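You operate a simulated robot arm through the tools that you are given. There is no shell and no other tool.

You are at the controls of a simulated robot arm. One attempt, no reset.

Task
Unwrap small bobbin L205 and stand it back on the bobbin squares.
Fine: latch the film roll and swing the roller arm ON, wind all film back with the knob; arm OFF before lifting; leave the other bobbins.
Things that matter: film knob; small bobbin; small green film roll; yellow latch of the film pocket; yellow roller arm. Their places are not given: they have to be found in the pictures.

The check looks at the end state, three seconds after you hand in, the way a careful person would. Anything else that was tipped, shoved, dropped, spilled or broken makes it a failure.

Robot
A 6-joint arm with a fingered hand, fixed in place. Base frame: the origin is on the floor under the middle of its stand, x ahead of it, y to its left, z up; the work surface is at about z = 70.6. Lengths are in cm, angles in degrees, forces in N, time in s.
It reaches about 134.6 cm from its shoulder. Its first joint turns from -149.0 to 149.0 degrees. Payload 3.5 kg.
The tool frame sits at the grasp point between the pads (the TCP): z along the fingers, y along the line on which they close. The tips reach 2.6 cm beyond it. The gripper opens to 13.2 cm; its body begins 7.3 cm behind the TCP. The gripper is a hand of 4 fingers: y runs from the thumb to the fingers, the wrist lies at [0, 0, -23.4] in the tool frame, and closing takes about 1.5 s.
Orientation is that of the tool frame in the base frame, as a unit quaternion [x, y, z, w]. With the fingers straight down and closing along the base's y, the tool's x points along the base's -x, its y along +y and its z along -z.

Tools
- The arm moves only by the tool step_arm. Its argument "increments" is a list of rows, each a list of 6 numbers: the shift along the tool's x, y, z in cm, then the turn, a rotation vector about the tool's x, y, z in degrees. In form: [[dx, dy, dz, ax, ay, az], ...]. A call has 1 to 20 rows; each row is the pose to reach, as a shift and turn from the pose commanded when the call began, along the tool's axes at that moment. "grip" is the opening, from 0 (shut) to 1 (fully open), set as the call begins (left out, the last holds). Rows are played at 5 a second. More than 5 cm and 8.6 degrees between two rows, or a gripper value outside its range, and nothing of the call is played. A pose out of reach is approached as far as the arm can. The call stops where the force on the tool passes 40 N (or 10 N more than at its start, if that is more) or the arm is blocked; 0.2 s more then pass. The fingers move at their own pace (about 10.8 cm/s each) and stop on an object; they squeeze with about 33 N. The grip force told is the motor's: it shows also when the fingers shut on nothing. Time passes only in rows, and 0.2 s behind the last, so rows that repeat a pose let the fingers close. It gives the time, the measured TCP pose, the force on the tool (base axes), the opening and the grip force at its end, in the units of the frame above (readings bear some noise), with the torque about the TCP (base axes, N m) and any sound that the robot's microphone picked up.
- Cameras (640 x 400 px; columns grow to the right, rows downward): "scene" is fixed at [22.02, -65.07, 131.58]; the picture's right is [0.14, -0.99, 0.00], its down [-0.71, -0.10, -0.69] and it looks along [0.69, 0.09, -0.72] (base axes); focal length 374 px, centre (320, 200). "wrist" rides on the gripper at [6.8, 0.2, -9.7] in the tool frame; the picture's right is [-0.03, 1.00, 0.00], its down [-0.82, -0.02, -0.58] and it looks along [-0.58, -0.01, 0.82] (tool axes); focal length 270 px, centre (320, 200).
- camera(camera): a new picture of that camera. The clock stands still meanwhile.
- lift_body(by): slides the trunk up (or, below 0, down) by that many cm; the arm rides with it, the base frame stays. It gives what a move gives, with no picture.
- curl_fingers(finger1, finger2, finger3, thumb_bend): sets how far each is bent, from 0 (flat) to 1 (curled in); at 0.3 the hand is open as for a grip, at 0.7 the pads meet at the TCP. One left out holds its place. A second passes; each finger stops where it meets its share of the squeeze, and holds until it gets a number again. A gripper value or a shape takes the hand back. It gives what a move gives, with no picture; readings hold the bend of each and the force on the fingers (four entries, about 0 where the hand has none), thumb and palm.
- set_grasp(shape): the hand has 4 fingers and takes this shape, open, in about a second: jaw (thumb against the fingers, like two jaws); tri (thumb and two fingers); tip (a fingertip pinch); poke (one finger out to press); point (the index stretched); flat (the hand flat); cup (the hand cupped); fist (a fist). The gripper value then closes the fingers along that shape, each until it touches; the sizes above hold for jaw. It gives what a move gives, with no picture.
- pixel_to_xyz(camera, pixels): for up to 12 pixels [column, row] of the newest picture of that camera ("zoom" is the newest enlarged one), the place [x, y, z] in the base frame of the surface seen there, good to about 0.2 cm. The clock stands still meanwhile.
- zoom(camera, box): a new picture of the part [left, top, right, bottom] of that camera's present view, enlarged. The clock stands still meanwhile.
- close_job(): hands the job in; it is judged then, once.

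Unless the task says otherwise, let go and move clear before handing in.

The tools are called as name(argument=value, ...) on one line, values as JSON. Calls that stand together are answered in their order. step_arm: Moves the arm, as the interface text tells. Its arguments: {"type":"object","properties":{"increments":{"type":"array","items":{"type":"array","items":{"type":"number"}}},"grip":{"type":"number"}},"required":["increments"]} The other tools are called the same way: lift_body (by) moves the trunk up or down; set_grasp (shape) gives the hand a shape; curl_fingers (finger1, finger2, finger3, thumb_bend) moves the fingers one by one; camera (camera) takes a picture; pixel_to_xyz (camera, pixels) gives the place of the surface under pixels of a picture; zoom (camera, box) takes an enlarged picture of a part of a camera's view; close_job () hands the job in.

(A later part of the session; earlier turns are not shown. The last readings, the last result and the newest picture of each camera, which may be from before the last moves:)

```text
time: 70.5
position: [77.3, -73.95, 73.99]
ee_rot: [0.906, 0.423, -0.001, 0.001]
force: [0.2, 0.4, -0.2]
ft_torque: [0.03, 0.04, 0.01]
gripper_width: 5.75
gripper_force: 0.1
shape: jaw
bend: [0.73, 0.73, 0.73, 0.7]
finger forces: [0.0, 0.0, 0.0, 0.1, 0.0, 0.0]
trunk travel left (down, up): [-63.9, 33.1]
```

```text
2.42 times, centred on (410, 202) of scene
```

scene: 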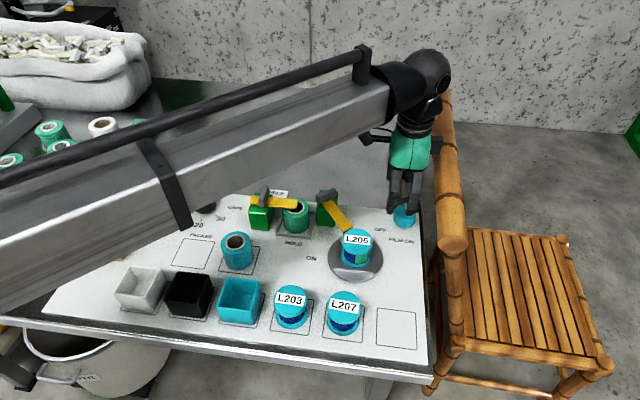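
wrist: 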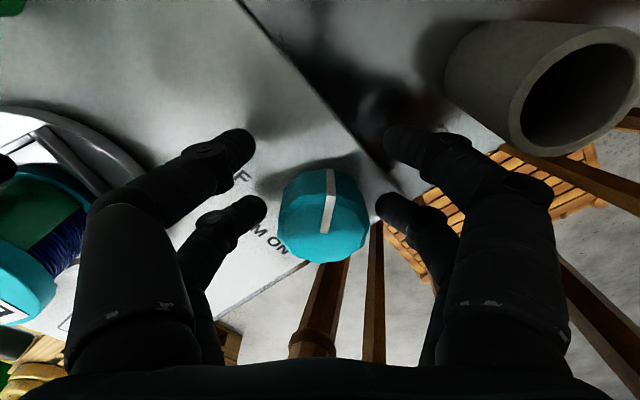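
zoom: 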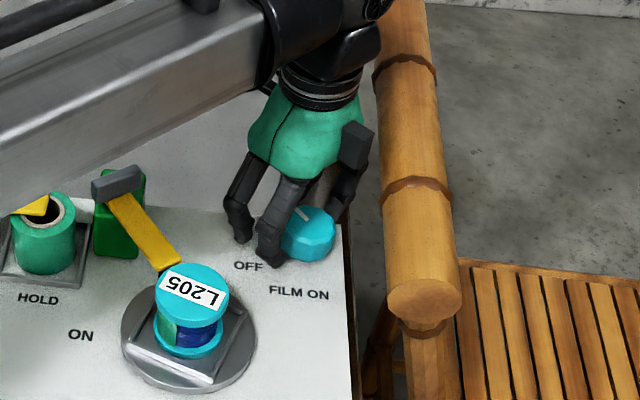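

The knob stayed at its new angle (pointer now at wrist (330,200)). I grip again and turn CCW 80° at 5° per row.

step_arm(increments=[[0, 0, 0, 0, 0, 0], [0, 0, 0, 0, 0, 0], [0, 0, 0, 0, 0, 0], [0, 0, 0, 0, 0, 0], [0, 0, 0, 0, 0, 0], [0, 0, 0, 0, 0, 0]], grip=0.0)

step_arm(increments=[[-0.0074, -0.17, 0, 0, 0, -5], [-0.0296, -0.3386, 0, 0, 0, -10], [-0.0664, -0.5047, 0, 0, 0, -15], [-0.1176, -0.6669, 0, 0, 0, -20], [-0.1827, -0.8241, 0, 0, 0, -25], [-0.2613, -0.975, 0, 0, 0, -30], [-0.3527, -1.1185, 0, 0, 0, -35], [-0.4562, -1.2534, 0, 0, 0, -40]])

zoom(camera="scene", box=[325, 220, 389, 285])

zoom(camera="wrist", box=[0, 0, 160, 220])

```text
time: 71.9
position: [77.18, -73.88, 74.06]
ee_rot: [0.906, 0.423, 0.0, -0.001]
force: [-0.8, 0.2, -3.0]
ft_torque: [0.05, -0.05, 0.01]
gripper_width: 0.32
gripper_force: 33.1
shape: jaw
bend: [0.62, 0.74, 0.73, 0.7]
finger forces: [0.0, 28.9, 29.4, 0.1, 0.1, 0.0]
trunk travel left (down, up): [-63.9, 33.1]
```

```text
time: 73.7
position: [75.95, -73.49, 73.96]
ee_rot: [0.706, 0.708, -0.001, -0.001]
force: [-1.8, 1.8, -4.3]
ft_torque: [0.12, 0.03, -0.03]
gripper_width: 0.36
gripper_force: 32.9
shape: jaw
bend: [0.62, 0.74, 0.73, 0.7]
finger forces: [0.1, 29.0, 30.6, 0.0, 0.0, 0.1]
trunk travel left (down, up): [-63.9, 33.1]
```

```text
6.15 times, centred on (357, 252) of scene
```

zoom: 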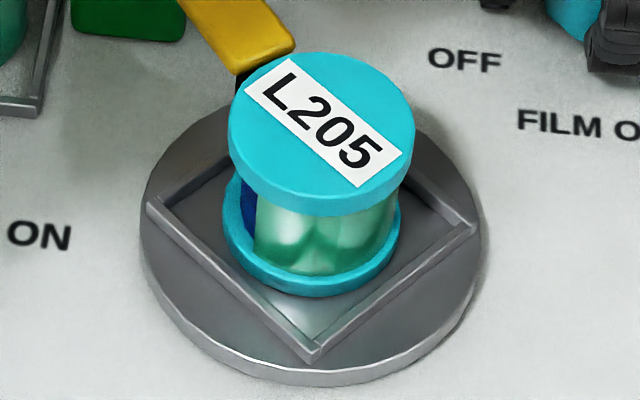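

```text
1.82 times, centred on (80, 110) of wrist
```

zoom: 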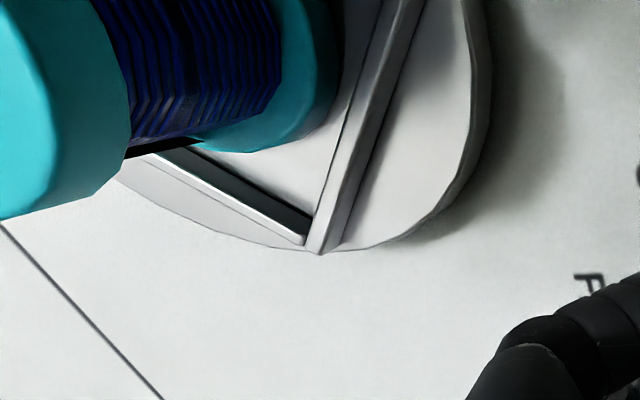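

Net −80°: the wrist view now shows the +x side all blue, so the green arc is shrinking. I continue 40° further CCW.

step_arm(increments=[[-0.0074, -0.17, 0, 0, 0, -5], [-0.0296, -0.3386, 0, 0, 0, -10], [-0.0664, -0.5047, 0, 0, 0, -15], [-0.1176, -0.6669, 0, 0, 0, -20], [-0.1827, -0.8241, 0, 0, 0, -25], [-0.2613, -0.975, 0, 0, 0, -30], [-0.3527, -1.1185, 0, 0, 0, -35], [-0.4562, -1.2534, 0, 0, 0, -40]])

zoom(camera="scene", box=[325, 220, 389, 285])

zoom(camera="scene", box=[230, 160, 430, 285])

```text
time: 75.5
position: [74.6, -73.95, 74.0]
ee_rot: [0.421, 0.907, -0.001, -0.001]
force: [-1.9, -3.5, -3.5]
ft_torque: [-0.01, 0.06, -0.09]
gripper_width: 0.34
gripper_force: 33.0
shape: jaw
bend: [0.62, 0.74, 0.73, 0.7]
finger forces: [0.1, 28.8, 32.5, 0.1, 0.1, 0.1]
trunk travel left (down, up): [-63.9, 33.1]
```

```text
6.15 times, centred on (357, 252) of scene
```

zoom: 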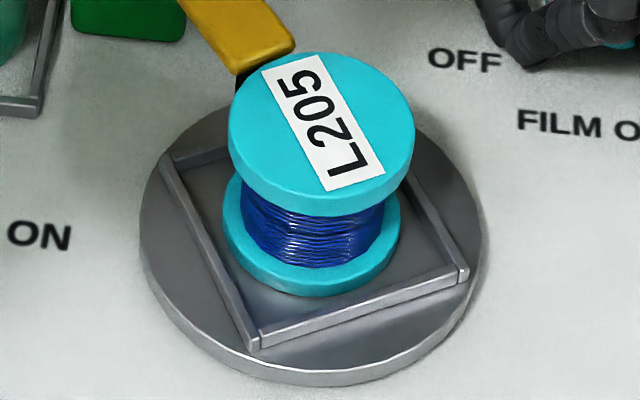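

```text
3.20 times, centred on (330, 222) of scene
```

zoom: 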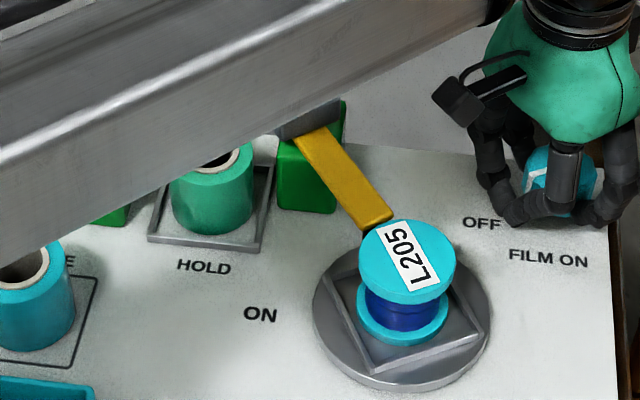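

Net −120°: the visible side is fully blue, but the back may still hold film. I open, rotate back 80°, and look at the bobbin's other side from the wrist camera.

step_arm(increments=[[0, 0, 0, 0, 0, 0], [0, 0, 0, 0, 0, 0], [0, 0, 0, 0, 0, 0], [0, 0, 0, 0, 0, 0]], grip=0.44)

step_arm(increments=[[-0.019, 0.271, 0, 0, 0, 8], [-0.0755, 0.5375, 0, 0, 0, 16], [-0.1686, 0.793, 0, 0, 0, 24], [-0.296, 1.033, 0, 0, 0, 32], [-0.456, 1.253, 0, 0, 0, 40], [-0.645, 1.449, 0, 0, 0, 48], [-0.86, 1.617, 0, 0, 0, 56], [-1.095, 1.753, 0, 0, 0, 64], [-1.347, 1.855, 0, 0, 0, 72], [-1.611, 1.92, 0, 0, 0, 80], [-1.611, 1.92, 0, 0, 0, 80]])

camera(camera="wrist")

zoom(camera="scene", box=[330, 120, 490, 285])

```text
time: 76.5
position: [74.66, -73.88, 74.0]
ee_rot: [0.422, 0.907, 0.0, 0.0]
force: [-0.2, 0.1, -0.3]
ft_torque: [0.01, 0.01, 0.0]
gripper_width: 5.74
gripper_force: 0.0
shape: jaw
bend: [0.73, 0.73, 0.73, 0.7]
finger forces: [0.1, 0.0, 0.0, 0.1, 0.0, 0.1]
trunk travel left (down, up): [-63.9, 33.1]
```

```text
time: 78.9
position: [77.16, -73.95, 73.93]
ee_rot: [0.906, 0.423, -0.001, 0.0]
force: [-0.1, 0.3, 0.8]
ft_torque: [0.03, 0.01, -0.02]
gripper_width: 5.78
gripper_force: 0.0
shape: jaw
bend: [0.73, 0.73, 0.73, 0.7]
finger forces: [0.0, 0.0, 0.0, 0.0, 0.0, 0.0]
trunk travel left (down, up): [-63.9, 33.1]
```

```text
taken
```

wrist: 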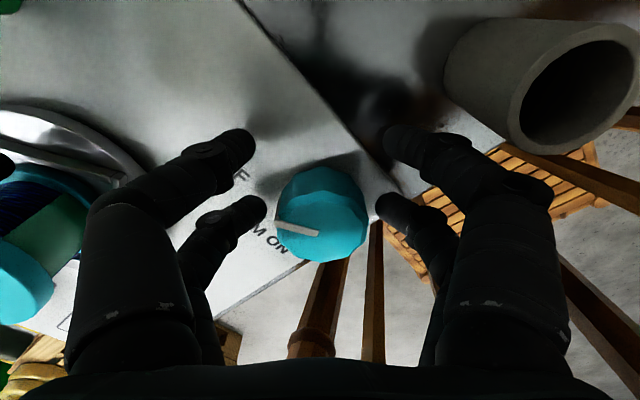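

```text
2.42 times, centred on (410, 202) of scene
```

zoom: 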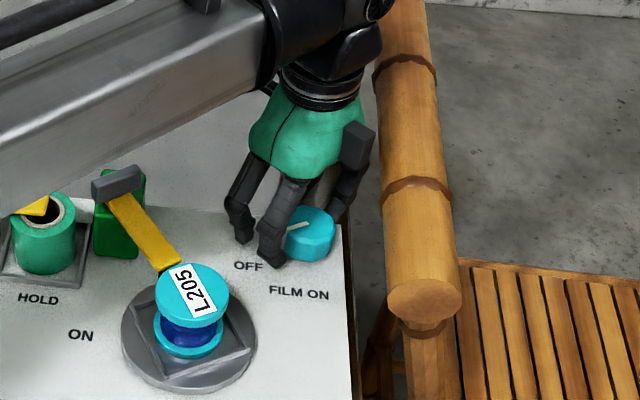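

The wrist view still shows some green film at (55,235) on the bobbin's far side. I'll grip again and continue CCW 80°.

zoom(camera="wrist", box=[0, 130, 160, 340])

step_arm(increments=[[0, 0, 0, 0, 0, 0], [0, 0, 0, 0, 0, 0], [0, 0, 0, 0, 0, 0], [0, 0, 0, 0, 0, 0], [0, 0, 0, 0, 0, 0], [0, 0, 0, 0, 0, 0]], grip=0.0)

step_arm(increments=[[-0.0074, -0.17, 0, 0, 0, -5], [-0.0296, -0.3386, 0, 0, 0, -10], [-0.0664, -0.5047, 0, 0, 0, -15], [-0.1176, -0.6669, 0, 0, 0, -20], [-0.1827, -0.8241, 0, 0, 0, -25], [-0.2613, -0.975, 0, 0, 0, -30], [-0.3527, -1.1185, 0, 0, 0, -35], [-0.4562, -1.2534, 0, 0, 0, -40]])

zoom(camera="scene", box=[325, 220, 389, 285])

zoom(camera="wrist", box=[0, 0, 160, 220])

```text
1.90 times, centred on (80, 235) of wrist
```

zoom: 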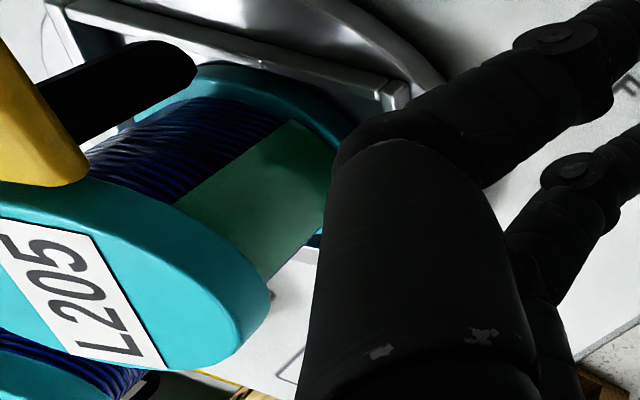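

```text
time: 80.3
position: [77.2, -73.94, 74.07]
ee_rot: [0.906, 0.423, -0.002, 0.0]
force: [-0.5, 0.2, -3.6]
ft_torque: [0.09, -0.03, 0.0]
gripper_width: 0.35
gripper_force: 33.1
shape: jaw
bend: [0.61, 0.74, 0.74, 0.7]
finger forces: [0.0, 28.8, 29.2, 0.1, 0.0, 0.1]
trunk travel left (down, up): [-63.9, 33.1]
```

```text
time: 82.1
position: [75.97, -73.53, 74.09]
ee_rot: [0.705, 0.709, -0.002, -0.001]
force: [0.2, -5.6, -1.8]
ft_torque: [-0.03, 0.02, -0.03]
gripper_width: 0.34
gripper_force: 32.8
shape: jaw
bend: [0.61, 0.74, 0.74, 0.7]
finger forces: [0.0, 28.9, 29.8, 0.0, 0.1, 0.1]
trunk travel left (down, up): [-63.9, 33.1]
```

```text
6.15 times, centred on (357, 252) of scene
```

zoom: 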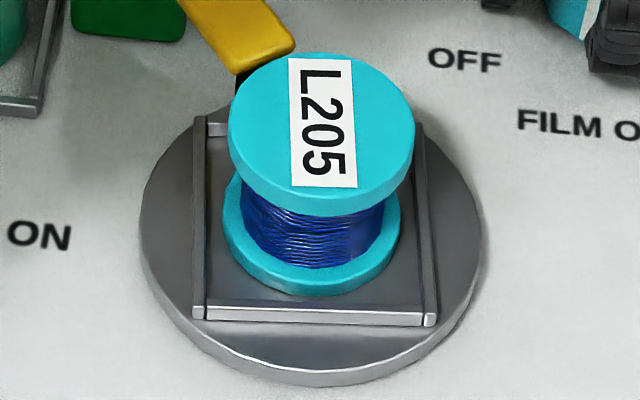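

```text
1.82 times, centred on (80, 110) of wrist
```

zoom: 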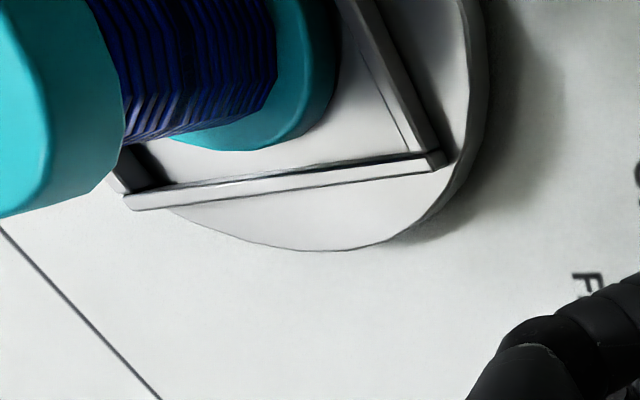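

Net −160°: both views show only blue; the film's fixed end is now at the hidden +y side. I turn 20° more CCW, which brings that spot in front of the scene camera.

step_arm(increments=[[-0.0074, -0.17, 0, 0, 0, -5], [-0.0296, -0.3386, 0, 0, 0, -10], [-0.0664, -0.5047, 0, 0, 0, -15], [-0.1176, -0.6669, 0, 0, 0, -20], [-0.1176, -0.6669, 0, 0, 0, -20]])

zoom(camera="scene", box=[325, 220, 389, 285])

zoom(camera="scene", box=[345, 240, 377, 270])

```text
time: 83.3
position: [75.35, -73.59, 73.96]
ee_rot: [0.573, 0.82, 0.0, -0.001]
force: [1.3, -9.3, -0.3]
ft_torque: [-0.23, -0.06, -0.06]
gripper_width: 0.31
gripper_force: 32.8
shape: jaw
bend: [0.61, 0.74, 0.74, 0.7]
finger forces: [0.0, 28.7, 31.0, 0.0, 0.0, 0.1]
trunk travel left (down, up): [-63.9, 33.1]
```

```text
6.15 times, centred on (357, 252) of scene
```

zoom: 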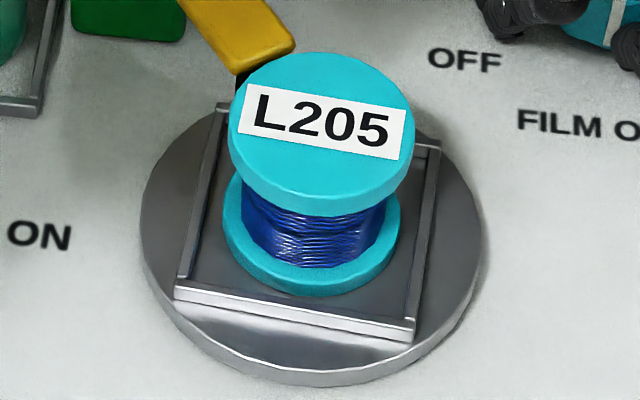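

```text
13.33 times, centred on (361, 255) of scene
```

zoom: 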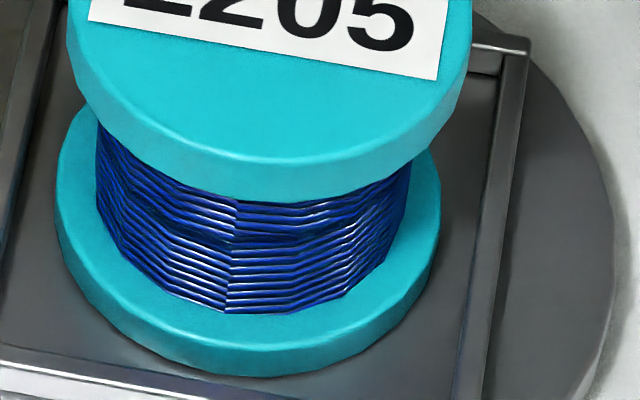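

All blue with the label back at its starting orientation: the spot where film began is in full view and bare, so the film is off. I release the knob, turn the hand back to ψ≈90° around the axis, and rise.

step_arm(increments=[[0, 0, 0, 0, 0, 0], [0, 0, 0, 0, 0, 0], [0, 0, 0, 0, 0, 0], [0, 0, 0, 0, 0, 0]], grip=0.44)

step_arm(increments=[[-0.007, 0.17, 0, 0, 0, 5], [-0.03, 0.339, 0, 0, 0, 10], [-0.066, 0.505, 0, 0, 0, 15], [-0.118, 0.667, 0, 0, 0, 20], [-0.118, 0.667, 0, 0, 0, 20]])

camera(camera="wrist")

zoom(camera="wrist", box=[0, 0, 160, 120])

```text
time: 84.3
position: [75.28, -73.52, 74.02]
ee_rot: [0.573, 0.819, -0.001, 0.0]
force: [0.4, -0.3, 0.3]
ft_torque: [0.0, 0.01, 0.01]
gripper_width: 5.75
gripper_force: 0.0
shape: jaw
bend: [0.73, 0.73, 0.73, 0.7]
finger forces: [0.1, 0.0, 0.1, 0.0, 0.1, 0.0]
trunk travel left (down, up): [-63.9, 33.1]
```

```text
time: 85.5
position: [76.0, -73.43, 74.07]
ee_rot: [0.707, 0.707, -0.001, 0.001]
force: [-0.9, -0.2, 0.4]
ft_torque: [0.0, -0.02, 0.01]
gripper_width: 5.73
gripper_force: 0.1
shape: jaw
bend: [0.73, 0.73, 0.73, 0.7]
finger forces: [0.0, 0.0, 0.0, 0.0, 0.0, 0.0]
trunk travel left (down, up): [-63.9, 33.1]
```

```text
taken
```

wrist: 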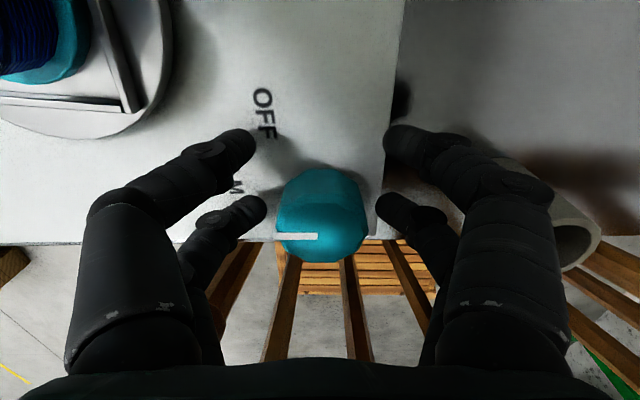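

```text
3.33 times, centred on (80, 60) of wrist
```

zoom: 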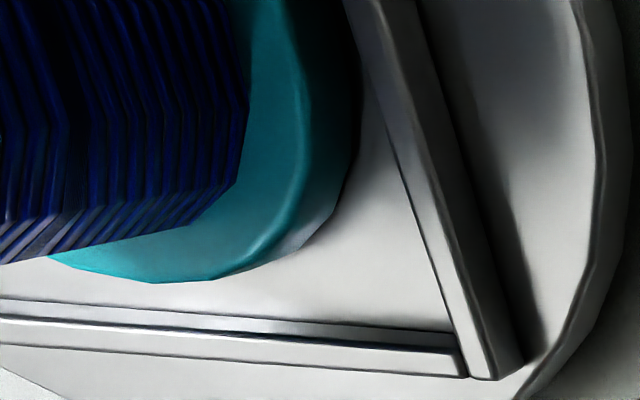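

The pointer now points −x and the bobbin is bare from this side too. For margin against a thin leftover, I grip once more and turn another 35° CCW.

step_arm(increments=[[0, 0, 0, 0, 0, 0], [0, 0, 0, 0, 0, 0], [0, 0, 0, 0, 0, 0], [0, 0, 0, 0, 0, 0], [0, 0, 0, 0, 0, 0], [0, 0, 0, 0, 0, 0]], grip=0.0)

step_arm(increments=[[-0.0074, -0.17, 0, 0, 0, -5], [-0.0296, -0.3386, 0, 0, 0, -10], [-0.0664, -0.5047, 0, 0, 0, -15], [-0.1176, -0.6669, 0, 0, 0, -20], [-0.1827, -0.8241, 0, 0, 0, -25], [-0.2613, -0.975, 0, 0, 0, -30], [-0.3527, -1.1185, 0, 0, 0, -35]])

zoom(camera="scene", box=[325, 220, 389, 285])

zoom(camera="scene", box=[230, 160, 430, 285])

```text
time: 86.9
position: [75.98, -73.52, 74.02]
ee_rot: [0.706, 0.708, -0.001, -0.001]
force: [0.3, 0.8, -3.5]
ft_torque: [0.11, 0.0, -0.03]
gripper_width: 0.33
gripper_force: 32.6
shape: jaw
bend: [0.61, 0.74, 0.74, 0.7]
finger forces: [0.1, 28.9, 29.3, 0.0, 0.0, 0.0]
trunk travel left (down, up): [-63.9, 33.1]
```

```text
time: 88.5
position: [74.91, -73.77, 73.91]
ee_rot: [0.461, 0.888, 0.0, -0.001]
force: [-3.2, 0.1, -3.9]
ft_torque: [0.05, 0.11, -0.08]
gripper_width: 0.32
gripper_force: 33.3
shape: jaw
bend: [0.61, 0.74, 0.74, 0.7]
finger forces: [0.1, 28.7, 31.2, 0.0, 0.1, 0.1]
trunk travel left (down, up): [-63.9, 33.1]
```

```text
6.15 times, centred on (357, 252) of scene
```

zoom: 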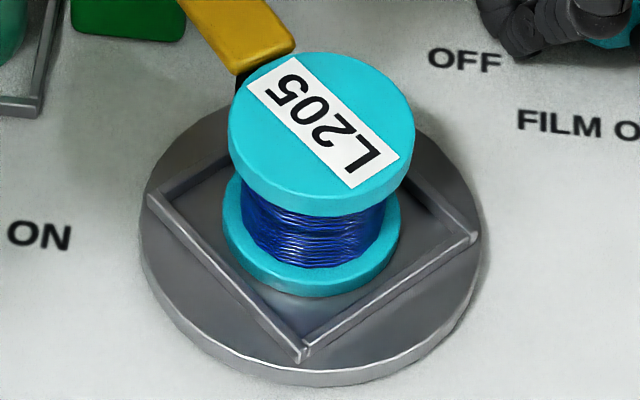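

```text
3.20 times, centred on (330, 222) of scene
```

zoom: 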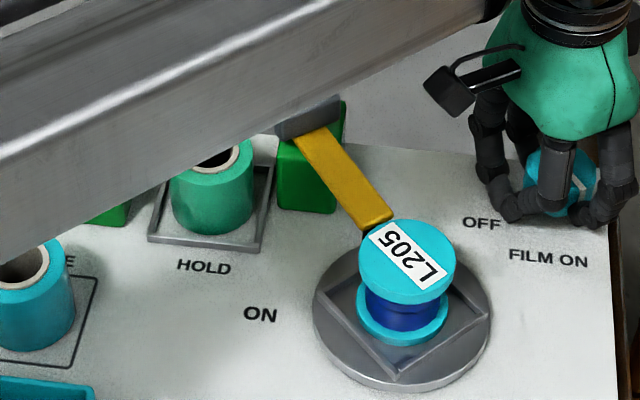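

Still fully bare after another 35° (net ≈ −215°). I release, rotate the hand back to ψ≈90° so nothing faces the rail, then raise the trunk.

step_arm(increments=[[0, 0, 0, 0, 0, 0], [0, 0, 0, 0, 0, 0], [0, 0, 0, 0, 0, 0], [0, 0, 0, 0, 0, 0]], grip=0.44)

step_arm(increments=[[-0.007, 0.17, 0, 0, 0, 5], [-0.03, 0.339, 0, 0, 0, 10], [-0.066, 0.505, 0, 0, 0, 15], [-0.118, 0.667, 0, 0, 0, 20], [-0.183, 0.824, 0, 0, 0, 25], [-0.261, 0.975, 0, 0, 0, 30], [-0.353, 1.1185, 0, 0, 0, 35], [-0.353, 1.1185, 0, 0, 0, 35]])

lift_body(by=15)

camera(camera="scene")

camera(camera="wrist")

```text
time: 89.5
position: [74.89, -73.74, 74.05]
ee_rot: [0.46, 0.888, -0.001, -0.001]
force: [0.0, -0.9, -0.1]
ft_torque: [0.0, 0.01, 0.03]
gripper_width: 5.77
gripper_force: 0.1
shape: jaw
bend: [0.73, 0.73, 0.73, 0.7]
finger forces: [0.1, 0.0, 0.0, 0.0, 0.0, 0.0]
trunk travel left (down, up): [-63.9, 33.1]
```

```text
time: 91.3
position: [75.84, -73.36, 74.0]
ee_rot: [0.707, 0.707, -0.002, 0.0]
force: [-0.5, 0.1, -0.3]
ft_torque: [0.02, -0.03, -0.01]
gripper_width: 5.72
gripper_force: 0.1
shape: jaw
bend: [0.73, 0.73, 0.73, 0.7]
finger forces: [0.0, 0.1, 0.0, 0.1, 0.0, 0.0]
trunk travel left (down, up): [-63.9, 33.1]
```

```text
time: 93.1
position: [75.96, -73.45, 88.95]
ee_rot: [0.707, 0.708, -0.002, 0.0]
force: [0.2, 0.0, -0.2]
ft_torque: [0.02, 0.01, -0.03]
gripper_width: 5.76
gripper_force: 0.0
shape: jaw
bend: [0.73, 0.73, 0.73, 0.7]
finger forces: [0.0, 0.0, 0.0, 0.0, 0.1, 0.0]
trunk travel left (down, up): [-78.9, 18.1]
```

```text
taken
```

scene: 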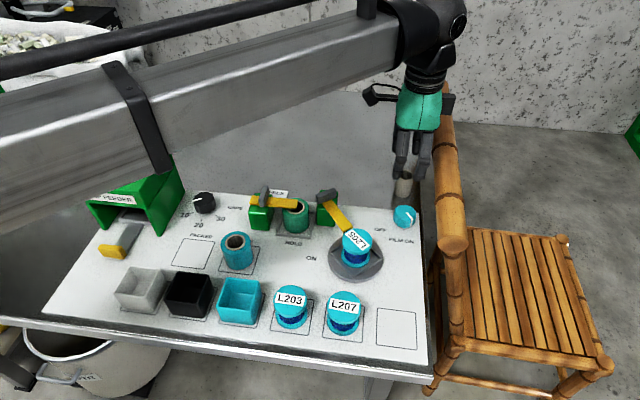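

```text
taken
```

wrist: 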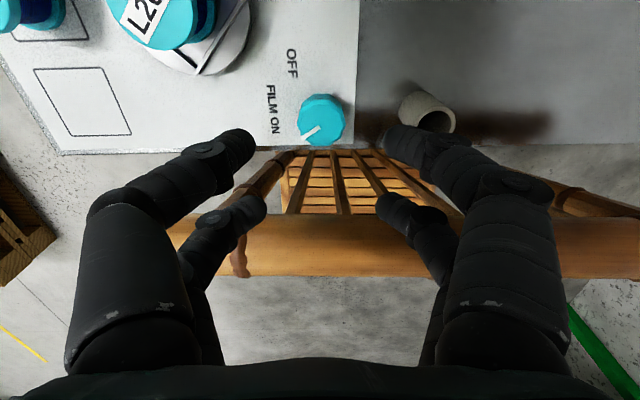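

All parts are in place, knob pointer at −x/−y. Now I move to the roller-arm handle (74.33, −59.15) with ψ≈52° to swing it back OFF.

step_arm(increments=[[2.85, -0.33, 0, 0, 0, -7.6], [5.7, -0.66, 0, 0, 0, -15.2], [8.55, -1.0, 0, 0, 0, -22.8], [11.4, -1.3, 0, 0, 0, -30.4], [14.28, -1.62, 0, 0, 0, -38], [14.28, -1.62, 0, 0, 0, -38]], grip=0.4)

camera(camera="wrist")

camera(camera="scene")

```text
time: 94.5
position: [74.34, -58.88, 89.09]
ee_rot: [0.437, 0.9, 0.0, -0.001]
force: [0.1, 0.3, 0.0]
ft_torque: [-0.02, -0.02, -0.02]
gripper_width: 5.31
gripper_force: 0.1
shape: jaw
bend: [0.73, 0.73, 0.73, 0.7]
finger forces: [0.0, 0.0, 0.0, 0.0, 0.1, 0.1]
trunk travel left (down, up): [-78.9, 18.1]
```

```text
taken
```

wrist: 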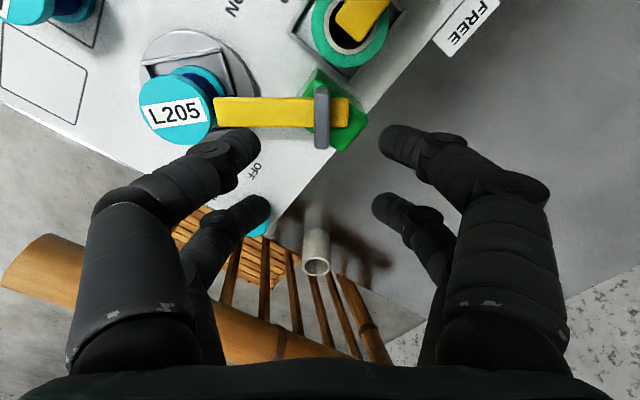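

```text
taken
```

scene: 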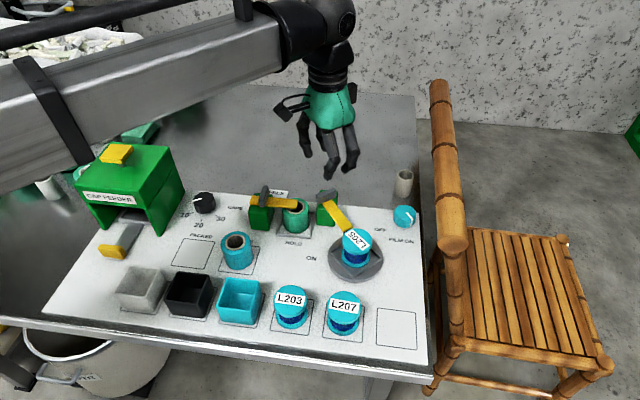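

The handle is parallel to the fingers' pads in the wrist view (321,118). I measure its ends to centre precisely.

zoom(camera="wrist", box=[280, 70, 376, 160])

pixel_to_xyz(camera="wrist", pixels=[[321, 90], [321, 100], [322, 125], [322, 132], [322, 145], [316, 115], [327, 115], [290, 110], [290, 122], [225, 100], [225, 122]])

```text
4.44 times, centred on (328, 115) of wrist
```

zoom: 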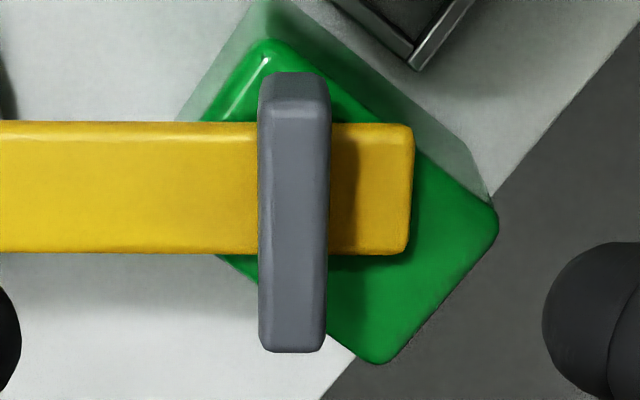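

```text
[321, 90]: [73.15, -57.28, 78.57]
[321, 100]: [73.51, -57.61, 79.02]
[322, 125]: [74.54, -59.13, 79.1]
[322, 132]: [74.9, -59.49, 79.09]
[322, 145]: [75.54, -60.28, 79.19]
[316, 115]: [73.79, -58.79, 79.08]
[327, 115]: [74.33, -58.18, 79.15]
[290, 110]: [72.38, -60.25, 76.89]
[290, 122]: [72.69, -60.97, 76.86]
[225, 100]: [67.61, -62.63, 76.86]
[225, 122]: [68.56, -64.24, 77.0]
```

Handle centre ≈ (74.4, −58.95), matching the TCP. Lowering 9.1 cm and gripping.

lift_body(by=-9.1)

step_arm(increments=[[0, 0, 0, 0, 0, 0], [0, 0, 0, 0, 0, 0], [0, 0, 0, 0, 0, 0], [0, 0, 0, 0, 0, 0], [0, 0, 0, 0, 0, 0], [0, 0, 0, 0, 0, 0]], grip=0.0)

step_arm(increments=[[0, 0, 0, 0, 0, -4], [0, 0, 0, 0, 0, -8], [0, 0, 0, 0, 0, -12], [0, 0, 0, 0, 0, -16], [0, 0, 0, 0, 0, -20]])

zoom(camera="scene", box=[230, 130, 430, 285])

```text
time: 95.8
position: [74.36, -58.98, 79.93]
ee_rot: [0.439, 0.899, -0.002, 0.0]
force: [0.8, 0.0, -1.0]
ft_torque: [-0.03, -0.01, 0.0]
gripper_width: 5.3
gripper_force: 0.1
shape: jaw
bend: [0.73, 0.73, 0.73, 0.7]
finger forces: [0.0, 0.0, 0.0, 0.0, 0.1, 0.0]
trunk travel left (down, up): [-69.8, 27.2]
```

```text
time: 97.2
position: [74.23, -59.05, 79.86]
ee_rot: [0.437, 0.899, 0.0, -0.001]
force: [-1.1, 2.5, -7.1]
ft_torque: [0.08, 0.05, 0.01]
gripper_width: 0.51
gripper_force: 33.1
shape: jaw
bend: [0.72, 0.71, 0.71, 0.7]
finger forces: [29.3, 29.4, 28.9, 0.0, 29.8, 0.0]
trunk travel left (down, up): [-69.8, 27.2]
```

```text
time: 98.3
position: [74.3, -59.07, 79.93]
ee_rot: [0.275, 0.962, -0.001, -0.001]
force: [-2.5, -1.0, -6.7]
ft_torque: [0.01, 0.12, -0.05]
gripper_width: 0.48
gripper_force: 32.9
shape: jaw
bend: [0.72, 0.71, 0.71, 0.7]
finger forces: [29.1, 29.2, 30.0, 0.1, 30.7, 0.0]
trunk travel left (down, up): [-69.8, 27.2]
```

```text
2.58 times, centred on (330, 208) of scene
```

zoom: 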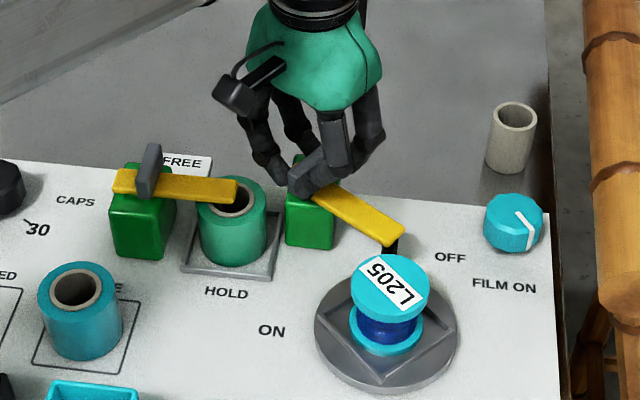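

The arm swings back smoothly with low force (tip now at zoom (400,240)). I continue the remaining 40°+ CCW to the OFF stop.

step_arm(increments=[[0, 0, 0, 0, 0, -5], [0, 0, 0, 0, 0, -10], [0, 0, 0, 0, 0, -15], [0, 0, 0, 0, 0, -20], [0, 0, 0, 0, 0, -25], [0, 0, 0, 0, 0, -30], [0, 0, 0, 0, 0, -35]])

step_arm(increments=[[0, 0, 0, 0, 0, -2], [0, 0, 0, 0, 0, -4], [0, 0, 0, 0, 0, -6], [0, 0, 0, 0, 0, -8], [0, 0, 0, 0, 0, -8]])

zoom(camera="scene", box=[230, 130, 430, 285])

```text
time: 100.0
position: [74.47, -59.07, 79.91]
ee_rot: [-0.028, 1.0, -0.001, 0.0]
force: [-2.5, -9.5, -2.8]
ft_torque: [-0.19, 0.04, -0.01]
gripper_width: 0.48
gripper_force: 33.2
shape: jaw
bend: [0.72, 0.71, 0.71, 0.7]
finger forces: [28.8, 29.0, 32.6, 0.0, 34.2, 0.0]
trunk travel left (down, up): [-69.8, 27.2]
```

```text
time: 101.2
position: [74.56, -59.11, 80.0]
ee_rot: [-0.097, 0.995, -0.001, 0.0]
force: [3.9, -7.3, -2.6]
ft_torque: [-0.18, -0.06, -0.39]
gripper_width: 0.46
gripper_force: 33.0
shape: jaw
bend: [0.72, 0.71, 0.71, 0.7]
finger forces: [32.7, 27.9, 36.8, 0.0, 31.1, 0.0]
trunk travel left (down, up): [-69.8, 27.2]
```

```text
2.58 times, centred on (330, 208) of scene
```

zoom: 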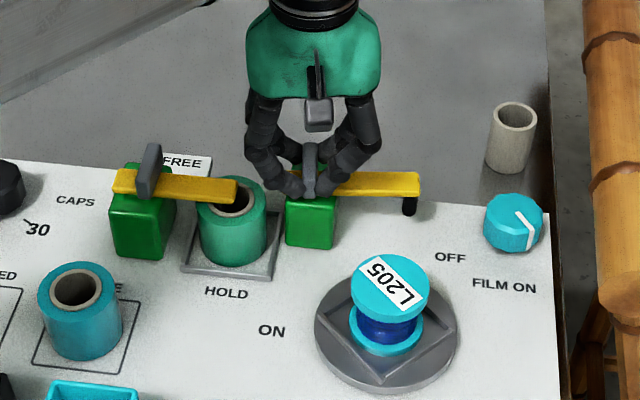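

The arm is back at its OFF stop (torque −0.39). I ease 3° back, release and rise.

step_arm(increments=[[0, 0, 0, 0, 0, 2], [0, 0, 0, 0, 0, 3.5], [0, 0, 0, 0, 0, 3.5]])

step_arm(increments=[[0, 0, 0, 0, 0, 0], [0, 0, 0, 0, 0, 0], [0, 0, 0, 0, 0, 0], [0, 0, 0, 0, 0, 0]], grip=0.4)

lift_body(by=9)

zoom(camera="scene", box=[230, 160, 430, 285])

pixel_to_xyz(camera="zoom", pixels=[[408, 225], [362, 262], [454, 262], [408, 262], [408, 300], [390, 260], [430, 260], [408, 340], [442, 132], [230, 130]])

```text
time: 102.0
position: [74.33, -59.14, 79.93]
ee_rot: [-0.066, 0.998, -0.001, -0.001]
force: [5.1, -5.1, -2.7]
ft_torque: [-0.16, -0.02, 0.03]
gripper_width: 0.47
gripper_force: 33.3
shape: jaw
bend: [0.72, 0.71, 0.71, 0.7]
finger forces: [29.4, 31.8, 32.4, 0.1, 34.5, 0.0]
trunk travel left (down, up): [-69.8, 27.2]
```

```text
time: 103.0
position: [74.36, -59.1, 79.9]
ee_rot: [-0.066, 0.998, -0.001, -0.001]
force: [0.6, -0.4, 0.3]
ft_torque: [0.03, 0.0, 0.06]
gripper_width: 5.24
gripper_force: 0.1
shape: jaw
bend: [0.73, 0.73, 0.73, 0.7]
finger forces: [0.0, 0.1, 0.0, 0.0, 0.0, 0.0]
trunk travel left (down, up): [-69.8, 27.2]
```

```text
time: 104.2
position: [74.48, -59.05, 89.02]
ee_rot: [-0.065, 0.998, 0.0, -0.001]
force: [-0.2, 1.2, 0.7]
ft_torque: [-0.01, 0.02, 0.01]
gripper_width: 5.22
gripper_force: 0.1
shape: jaw
bend: [0.73, 0.73, 0.73, 0.7]
finger forces: [0.0, 0.0, 0.1, 0.1, 0.0, 0.0]
trunk travel left (down, up): [-78.8, 18.2]
```

```text
3.20 times, centred on (330, 222) of scene
```

zoom: 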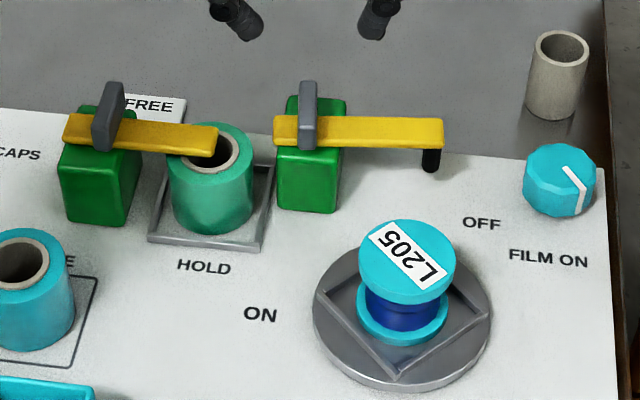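

```text
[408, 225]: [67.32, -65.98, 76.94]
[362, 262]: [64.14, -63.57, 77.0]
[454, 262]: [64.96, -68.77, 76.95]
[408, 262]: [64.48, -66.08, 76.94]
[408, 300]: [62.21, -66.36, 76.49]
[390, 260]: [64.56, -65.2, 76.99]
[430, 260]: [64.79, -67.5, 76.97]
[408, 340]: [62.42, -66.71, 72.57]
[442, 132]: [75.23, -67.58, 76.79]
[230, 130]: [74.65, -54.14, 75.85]
```

The roller arm is exactly at OFF again and the latch is on. The bobbin centre is (64.9, −66.15), radius 2.65, top 77.0. I move above it, trying ψ≈−46° so that I can later set it down with its label facing front.

step_arm(increments=[[2.08, -1.15, 0, 0, 0, -7.7], [4.15, -2.3, 0, 0, 0, -15.4], [6.23, -3.44, 0, 0, 0, -23.1], [8.3, -4.59, 0, 0, 0, -30.8], [10.38, -5.74, 0, 0, 0, -38.5], [10.38, -5.74, 0, 0, 0, -38.5]], grip=0.55)

camera(camera="wrist")

camera(camera="scene")

```text
time: 105.6
position: [67.76, -63.8, 88.92]
ee_rot: [-0.318, 0.948, -0.001, -0.003]
force: [-0.2, -0.7, -0.2]
ft_torque: [0.0, 0.01, 0.01]
gripper_width: 7.21
gripper_force: 0.1
shape: jaw
bend: [0.72, 0.72, 0.72, 0.7]
finger forces: [0.1, 0.1, 0.0, 0.0, 0.0, 0.0]
out of reach, approached as far as the arm can: row 4, 5, 6
trunk travel left (down, up): [-78.8, 18.2]
```

```text
taken
```

wrist: 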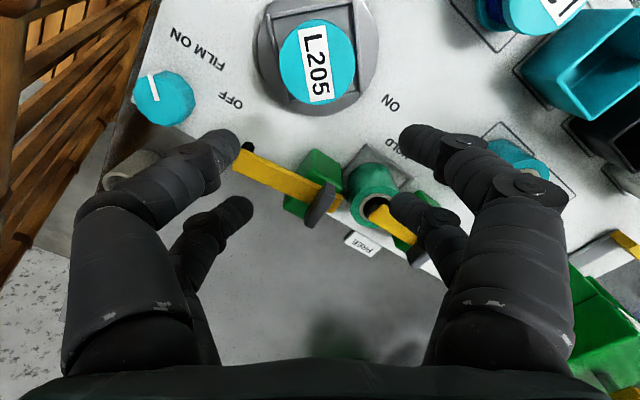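

```text
taken
```

scene: 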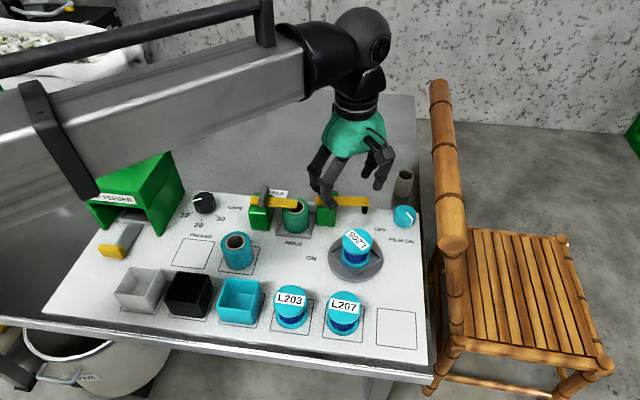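

The yaw limit stopped me at ψ≈−37°. I'll pick the bobbin at ψ≈−25° instead and set it down at ψ≈110° later; moving over the bobbin now.

step_arm(increments=[[0.93, -0.04, 0, 0, 0, 4], [1.85, -0.08, 0, 0, 0, 8], [2.78, -0.12, 0, 0, 0, 12], [3.7, -0.156, 0, 0, 0, 12], [3.7, -0.156, 0, 0, 0, 12]], grip=0.55)

camera(camera="wrist")

```text
time: 106.8
position: [64.68, -66.02, 88.97]
ee_rot: [-0.218, 0.976, -0.002, -0.003]
force: [-0.6, 0.2, 0.0]
ft_torque: [0.01, 0.03, 0.0]
gripper_width: 7.19
gripper_force: 0.0
shape: jaw
bend: [0.72, 0.72, 0.72, 0.7]
finger forces: [0.0, 0.0, 0.0, 0.1, 0.0, 0.1]
trunk travel left (down, up): [-78.8, 18.2]
```

```text
taken
```

wrist: 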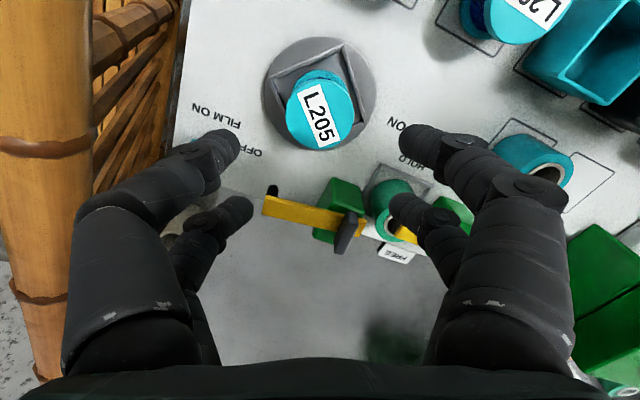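

ψ≈−25°, TCP (64.7, −66.0). I refine the bobbin centre from this wrist view.

zoom(camera="wrist", box=[264, 60, 376, 165])

pixel_to_xyz(camera="wrist", pixels=[[290, 115], [351, 115], [320, 85], [320, 147], [320, 115], [300, 95], [340, 95], [300, 138], [342, 138]])

```text
3.81 times, centred on (320, 112) of wrist
```

zoom: 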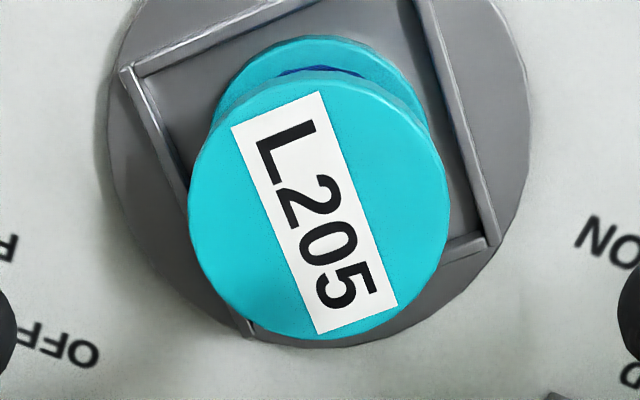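

```text
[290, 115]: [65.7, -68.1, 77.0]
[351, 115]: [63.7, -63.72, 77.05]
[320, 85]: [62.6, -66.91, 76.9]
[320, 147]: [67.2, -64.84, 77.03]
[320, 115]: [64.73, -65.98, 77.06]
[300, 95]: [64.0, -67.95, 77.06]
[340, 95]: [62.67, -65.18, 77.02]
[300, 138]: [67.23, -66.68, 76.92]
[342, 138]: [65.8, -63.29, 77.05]
```

Bobbin centre ≈ (64.8, −66.0), well under the TCP. Lowering in two stages to put the fingertips at mid-body between the flanges.

lift_body(by=-8)

camera(camera="wrist")

zoom(camera="scene", box=[290, 140, 430, 290])

```text
time: 108.0
position: [64.76, -66.06, 80.94]
ee_rot: [-0.217, 0.976, -0.001, -0.003]
force: [-0.1, -0.3, 0.6]
ft_torque: [-0.01, 0.03, -0.02]
gripper_width: 7.19
gripper_force: 0.1
shape: jaw
bend: [0.72, 0.72, 0.72, 0.7]
finger forces: [0.0, 0.0, 0.0, 0.1, 0.0, 0.1]
trunk travel left (down, up): [-70.8, 26.2]
```

```text
taken
```

wrist: 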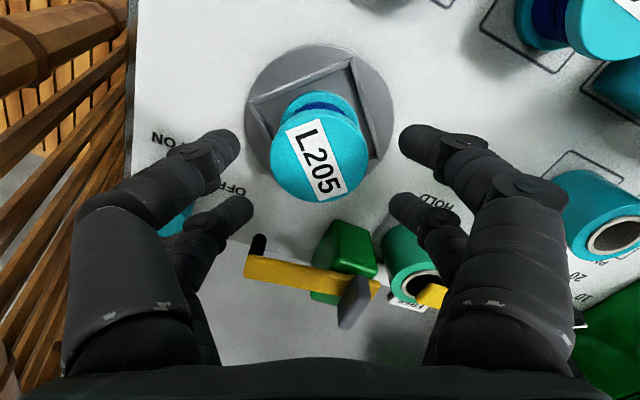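

```text
2.67 times, centred on (360, 215) of scene
```

zoom: 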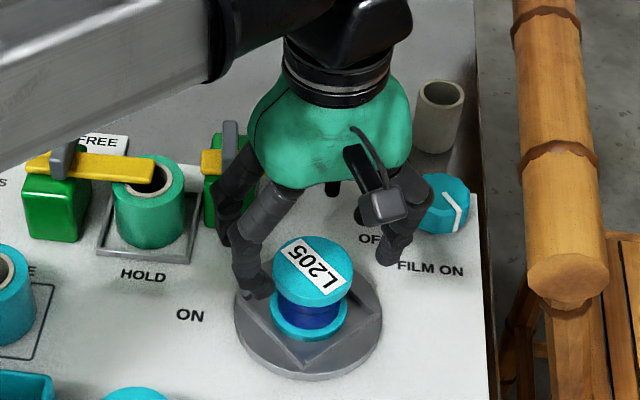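

The bobbin is centred between the fingers and everything else is clear. Lowering the last 5 cm and closing.

lift_body(by=-5.1)

camera(camera="wrist")

zoom(camera="scene", box=[310, 190, 410, 290])

```text
time: 108.9
position: [64.7, -66.07, 75.95]
ee_rot: [-0.217, 0.976, -0.002, -0.004]
force: [0.4, 0.2, -0.1]
ft_torque: [0.01, -0.01, 0.03]
gripper_width: 7.21
gripper_force: 0.1
shape: jaw
bend: [0.72, 0.72, 0.72, 0.7]
finger forces: [0.0, 0.0, 0.1, 0.0, 0.0, 0.0]
trunk travel left (down, up): [-65.7, 31.3]
```

```text
taken
```

wrist: 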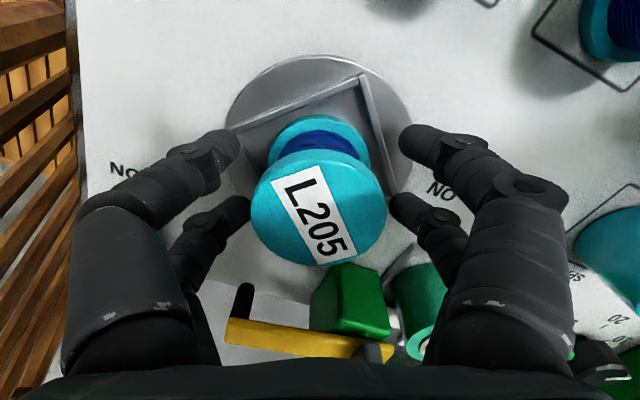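

```text
4.00 times, centred on (360, 240) of scene
```

zoom: 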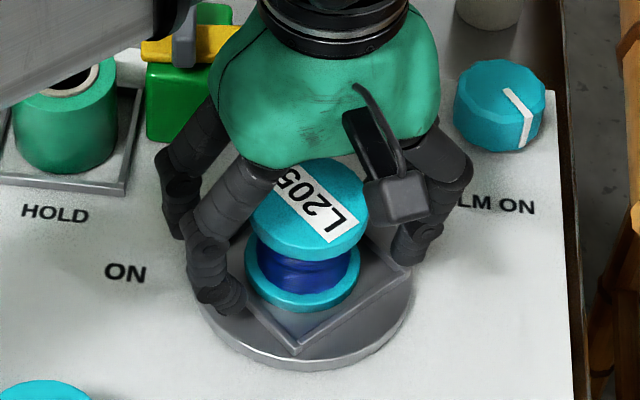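

The fingertips are at the level of the blue body, between the flanges. Closing on the bobbin.

step_arm(increments=[[0, 0, 0, 0, 0, 0], [0, 0, 0, 0, 0, 0], [0, 0, 0, 0, 0, 0], [0, 0, 0, 0, 0, 0], [0, 0, 0, 0, 0, 0], [0, 0, 0, 0, 0, 0], [0, 0, 0, 0, 0, 0]], grip=0.0)

camera(camera="wrist")

zoom(camera="scene", box=[310, 190, 410, 290])

```text
time: 110.5
position: [64.88, -66.05, 75.84]
ee_rot: [-0.217, 0.976, -0.002, -0.004]
force: [0.3, 0.3, 0.4]
ft_torque: [-0.01, 0.02, 0.01]
gripper_width: 2.39
gripper_force: 32.8
shape: jaw
bend: [0.73, 0.73, 0.73, 0.72]
finger forces: [26.5, 33.2, 32.1, 0.0, 25.5, 0.0]
trunk travel left (down, up): [-65.7, 31.3]
```

```text
taken
```

wrist: 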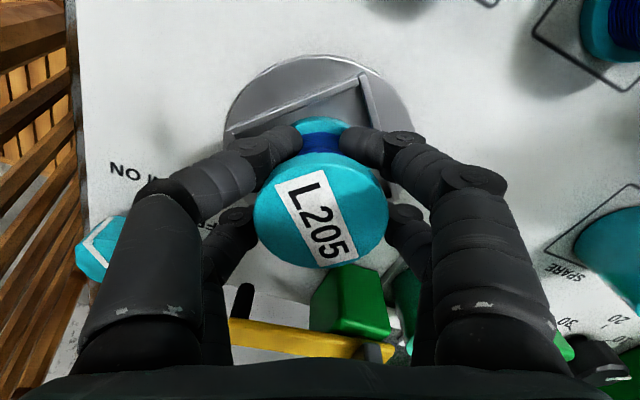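

```text
4.00 times, centred on (360, 240) of scene
```

zoom: 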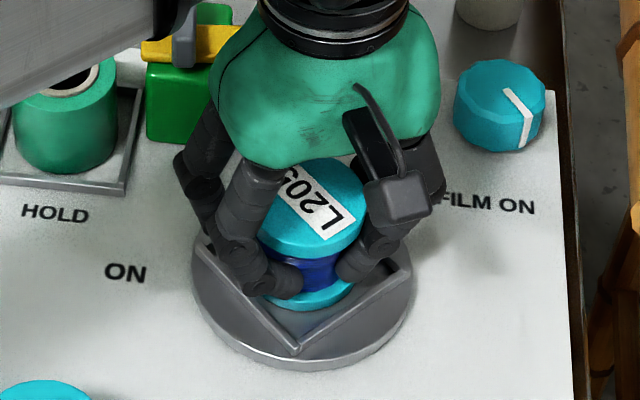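

All four fingers hold the body (25–33 N), bobbin upright. Lifting 3 cm first and checking.

lift_body(by=3)

zoom(camera="scene", box=[290, 170, 430, 290])

camera(camera="wrist")

```text
time: 111.2
position: [64.68, -66.12, 78.79]
ee_rot: [-0.217, 0.976, -0.002, -0.003]
force: [-0.2, 0.2, -2.0]
ft_torque: [0.0, 0.01, 0.0]
gripper_width: 2.39
gripper_force: 33.4
shape: jaw
bend: [0.73, 0.73, 0.73, 0.72]
finger forces: [26.6, 33.2, 32.1, 0.1, 25.6, 0.0]
trunk travel left (down, up): [-68.7, 28.3]
```

```text
3.33 times, centred on (360, 230) of scene
```

zoom: 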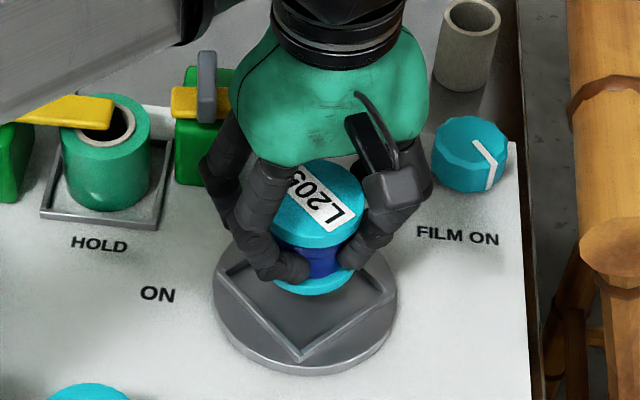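

```text
taken
```

wrist: 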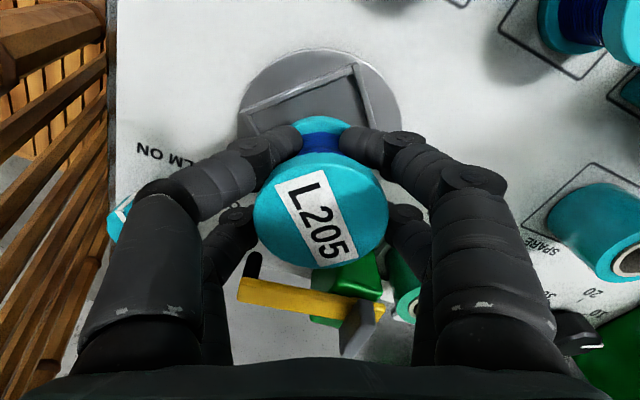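

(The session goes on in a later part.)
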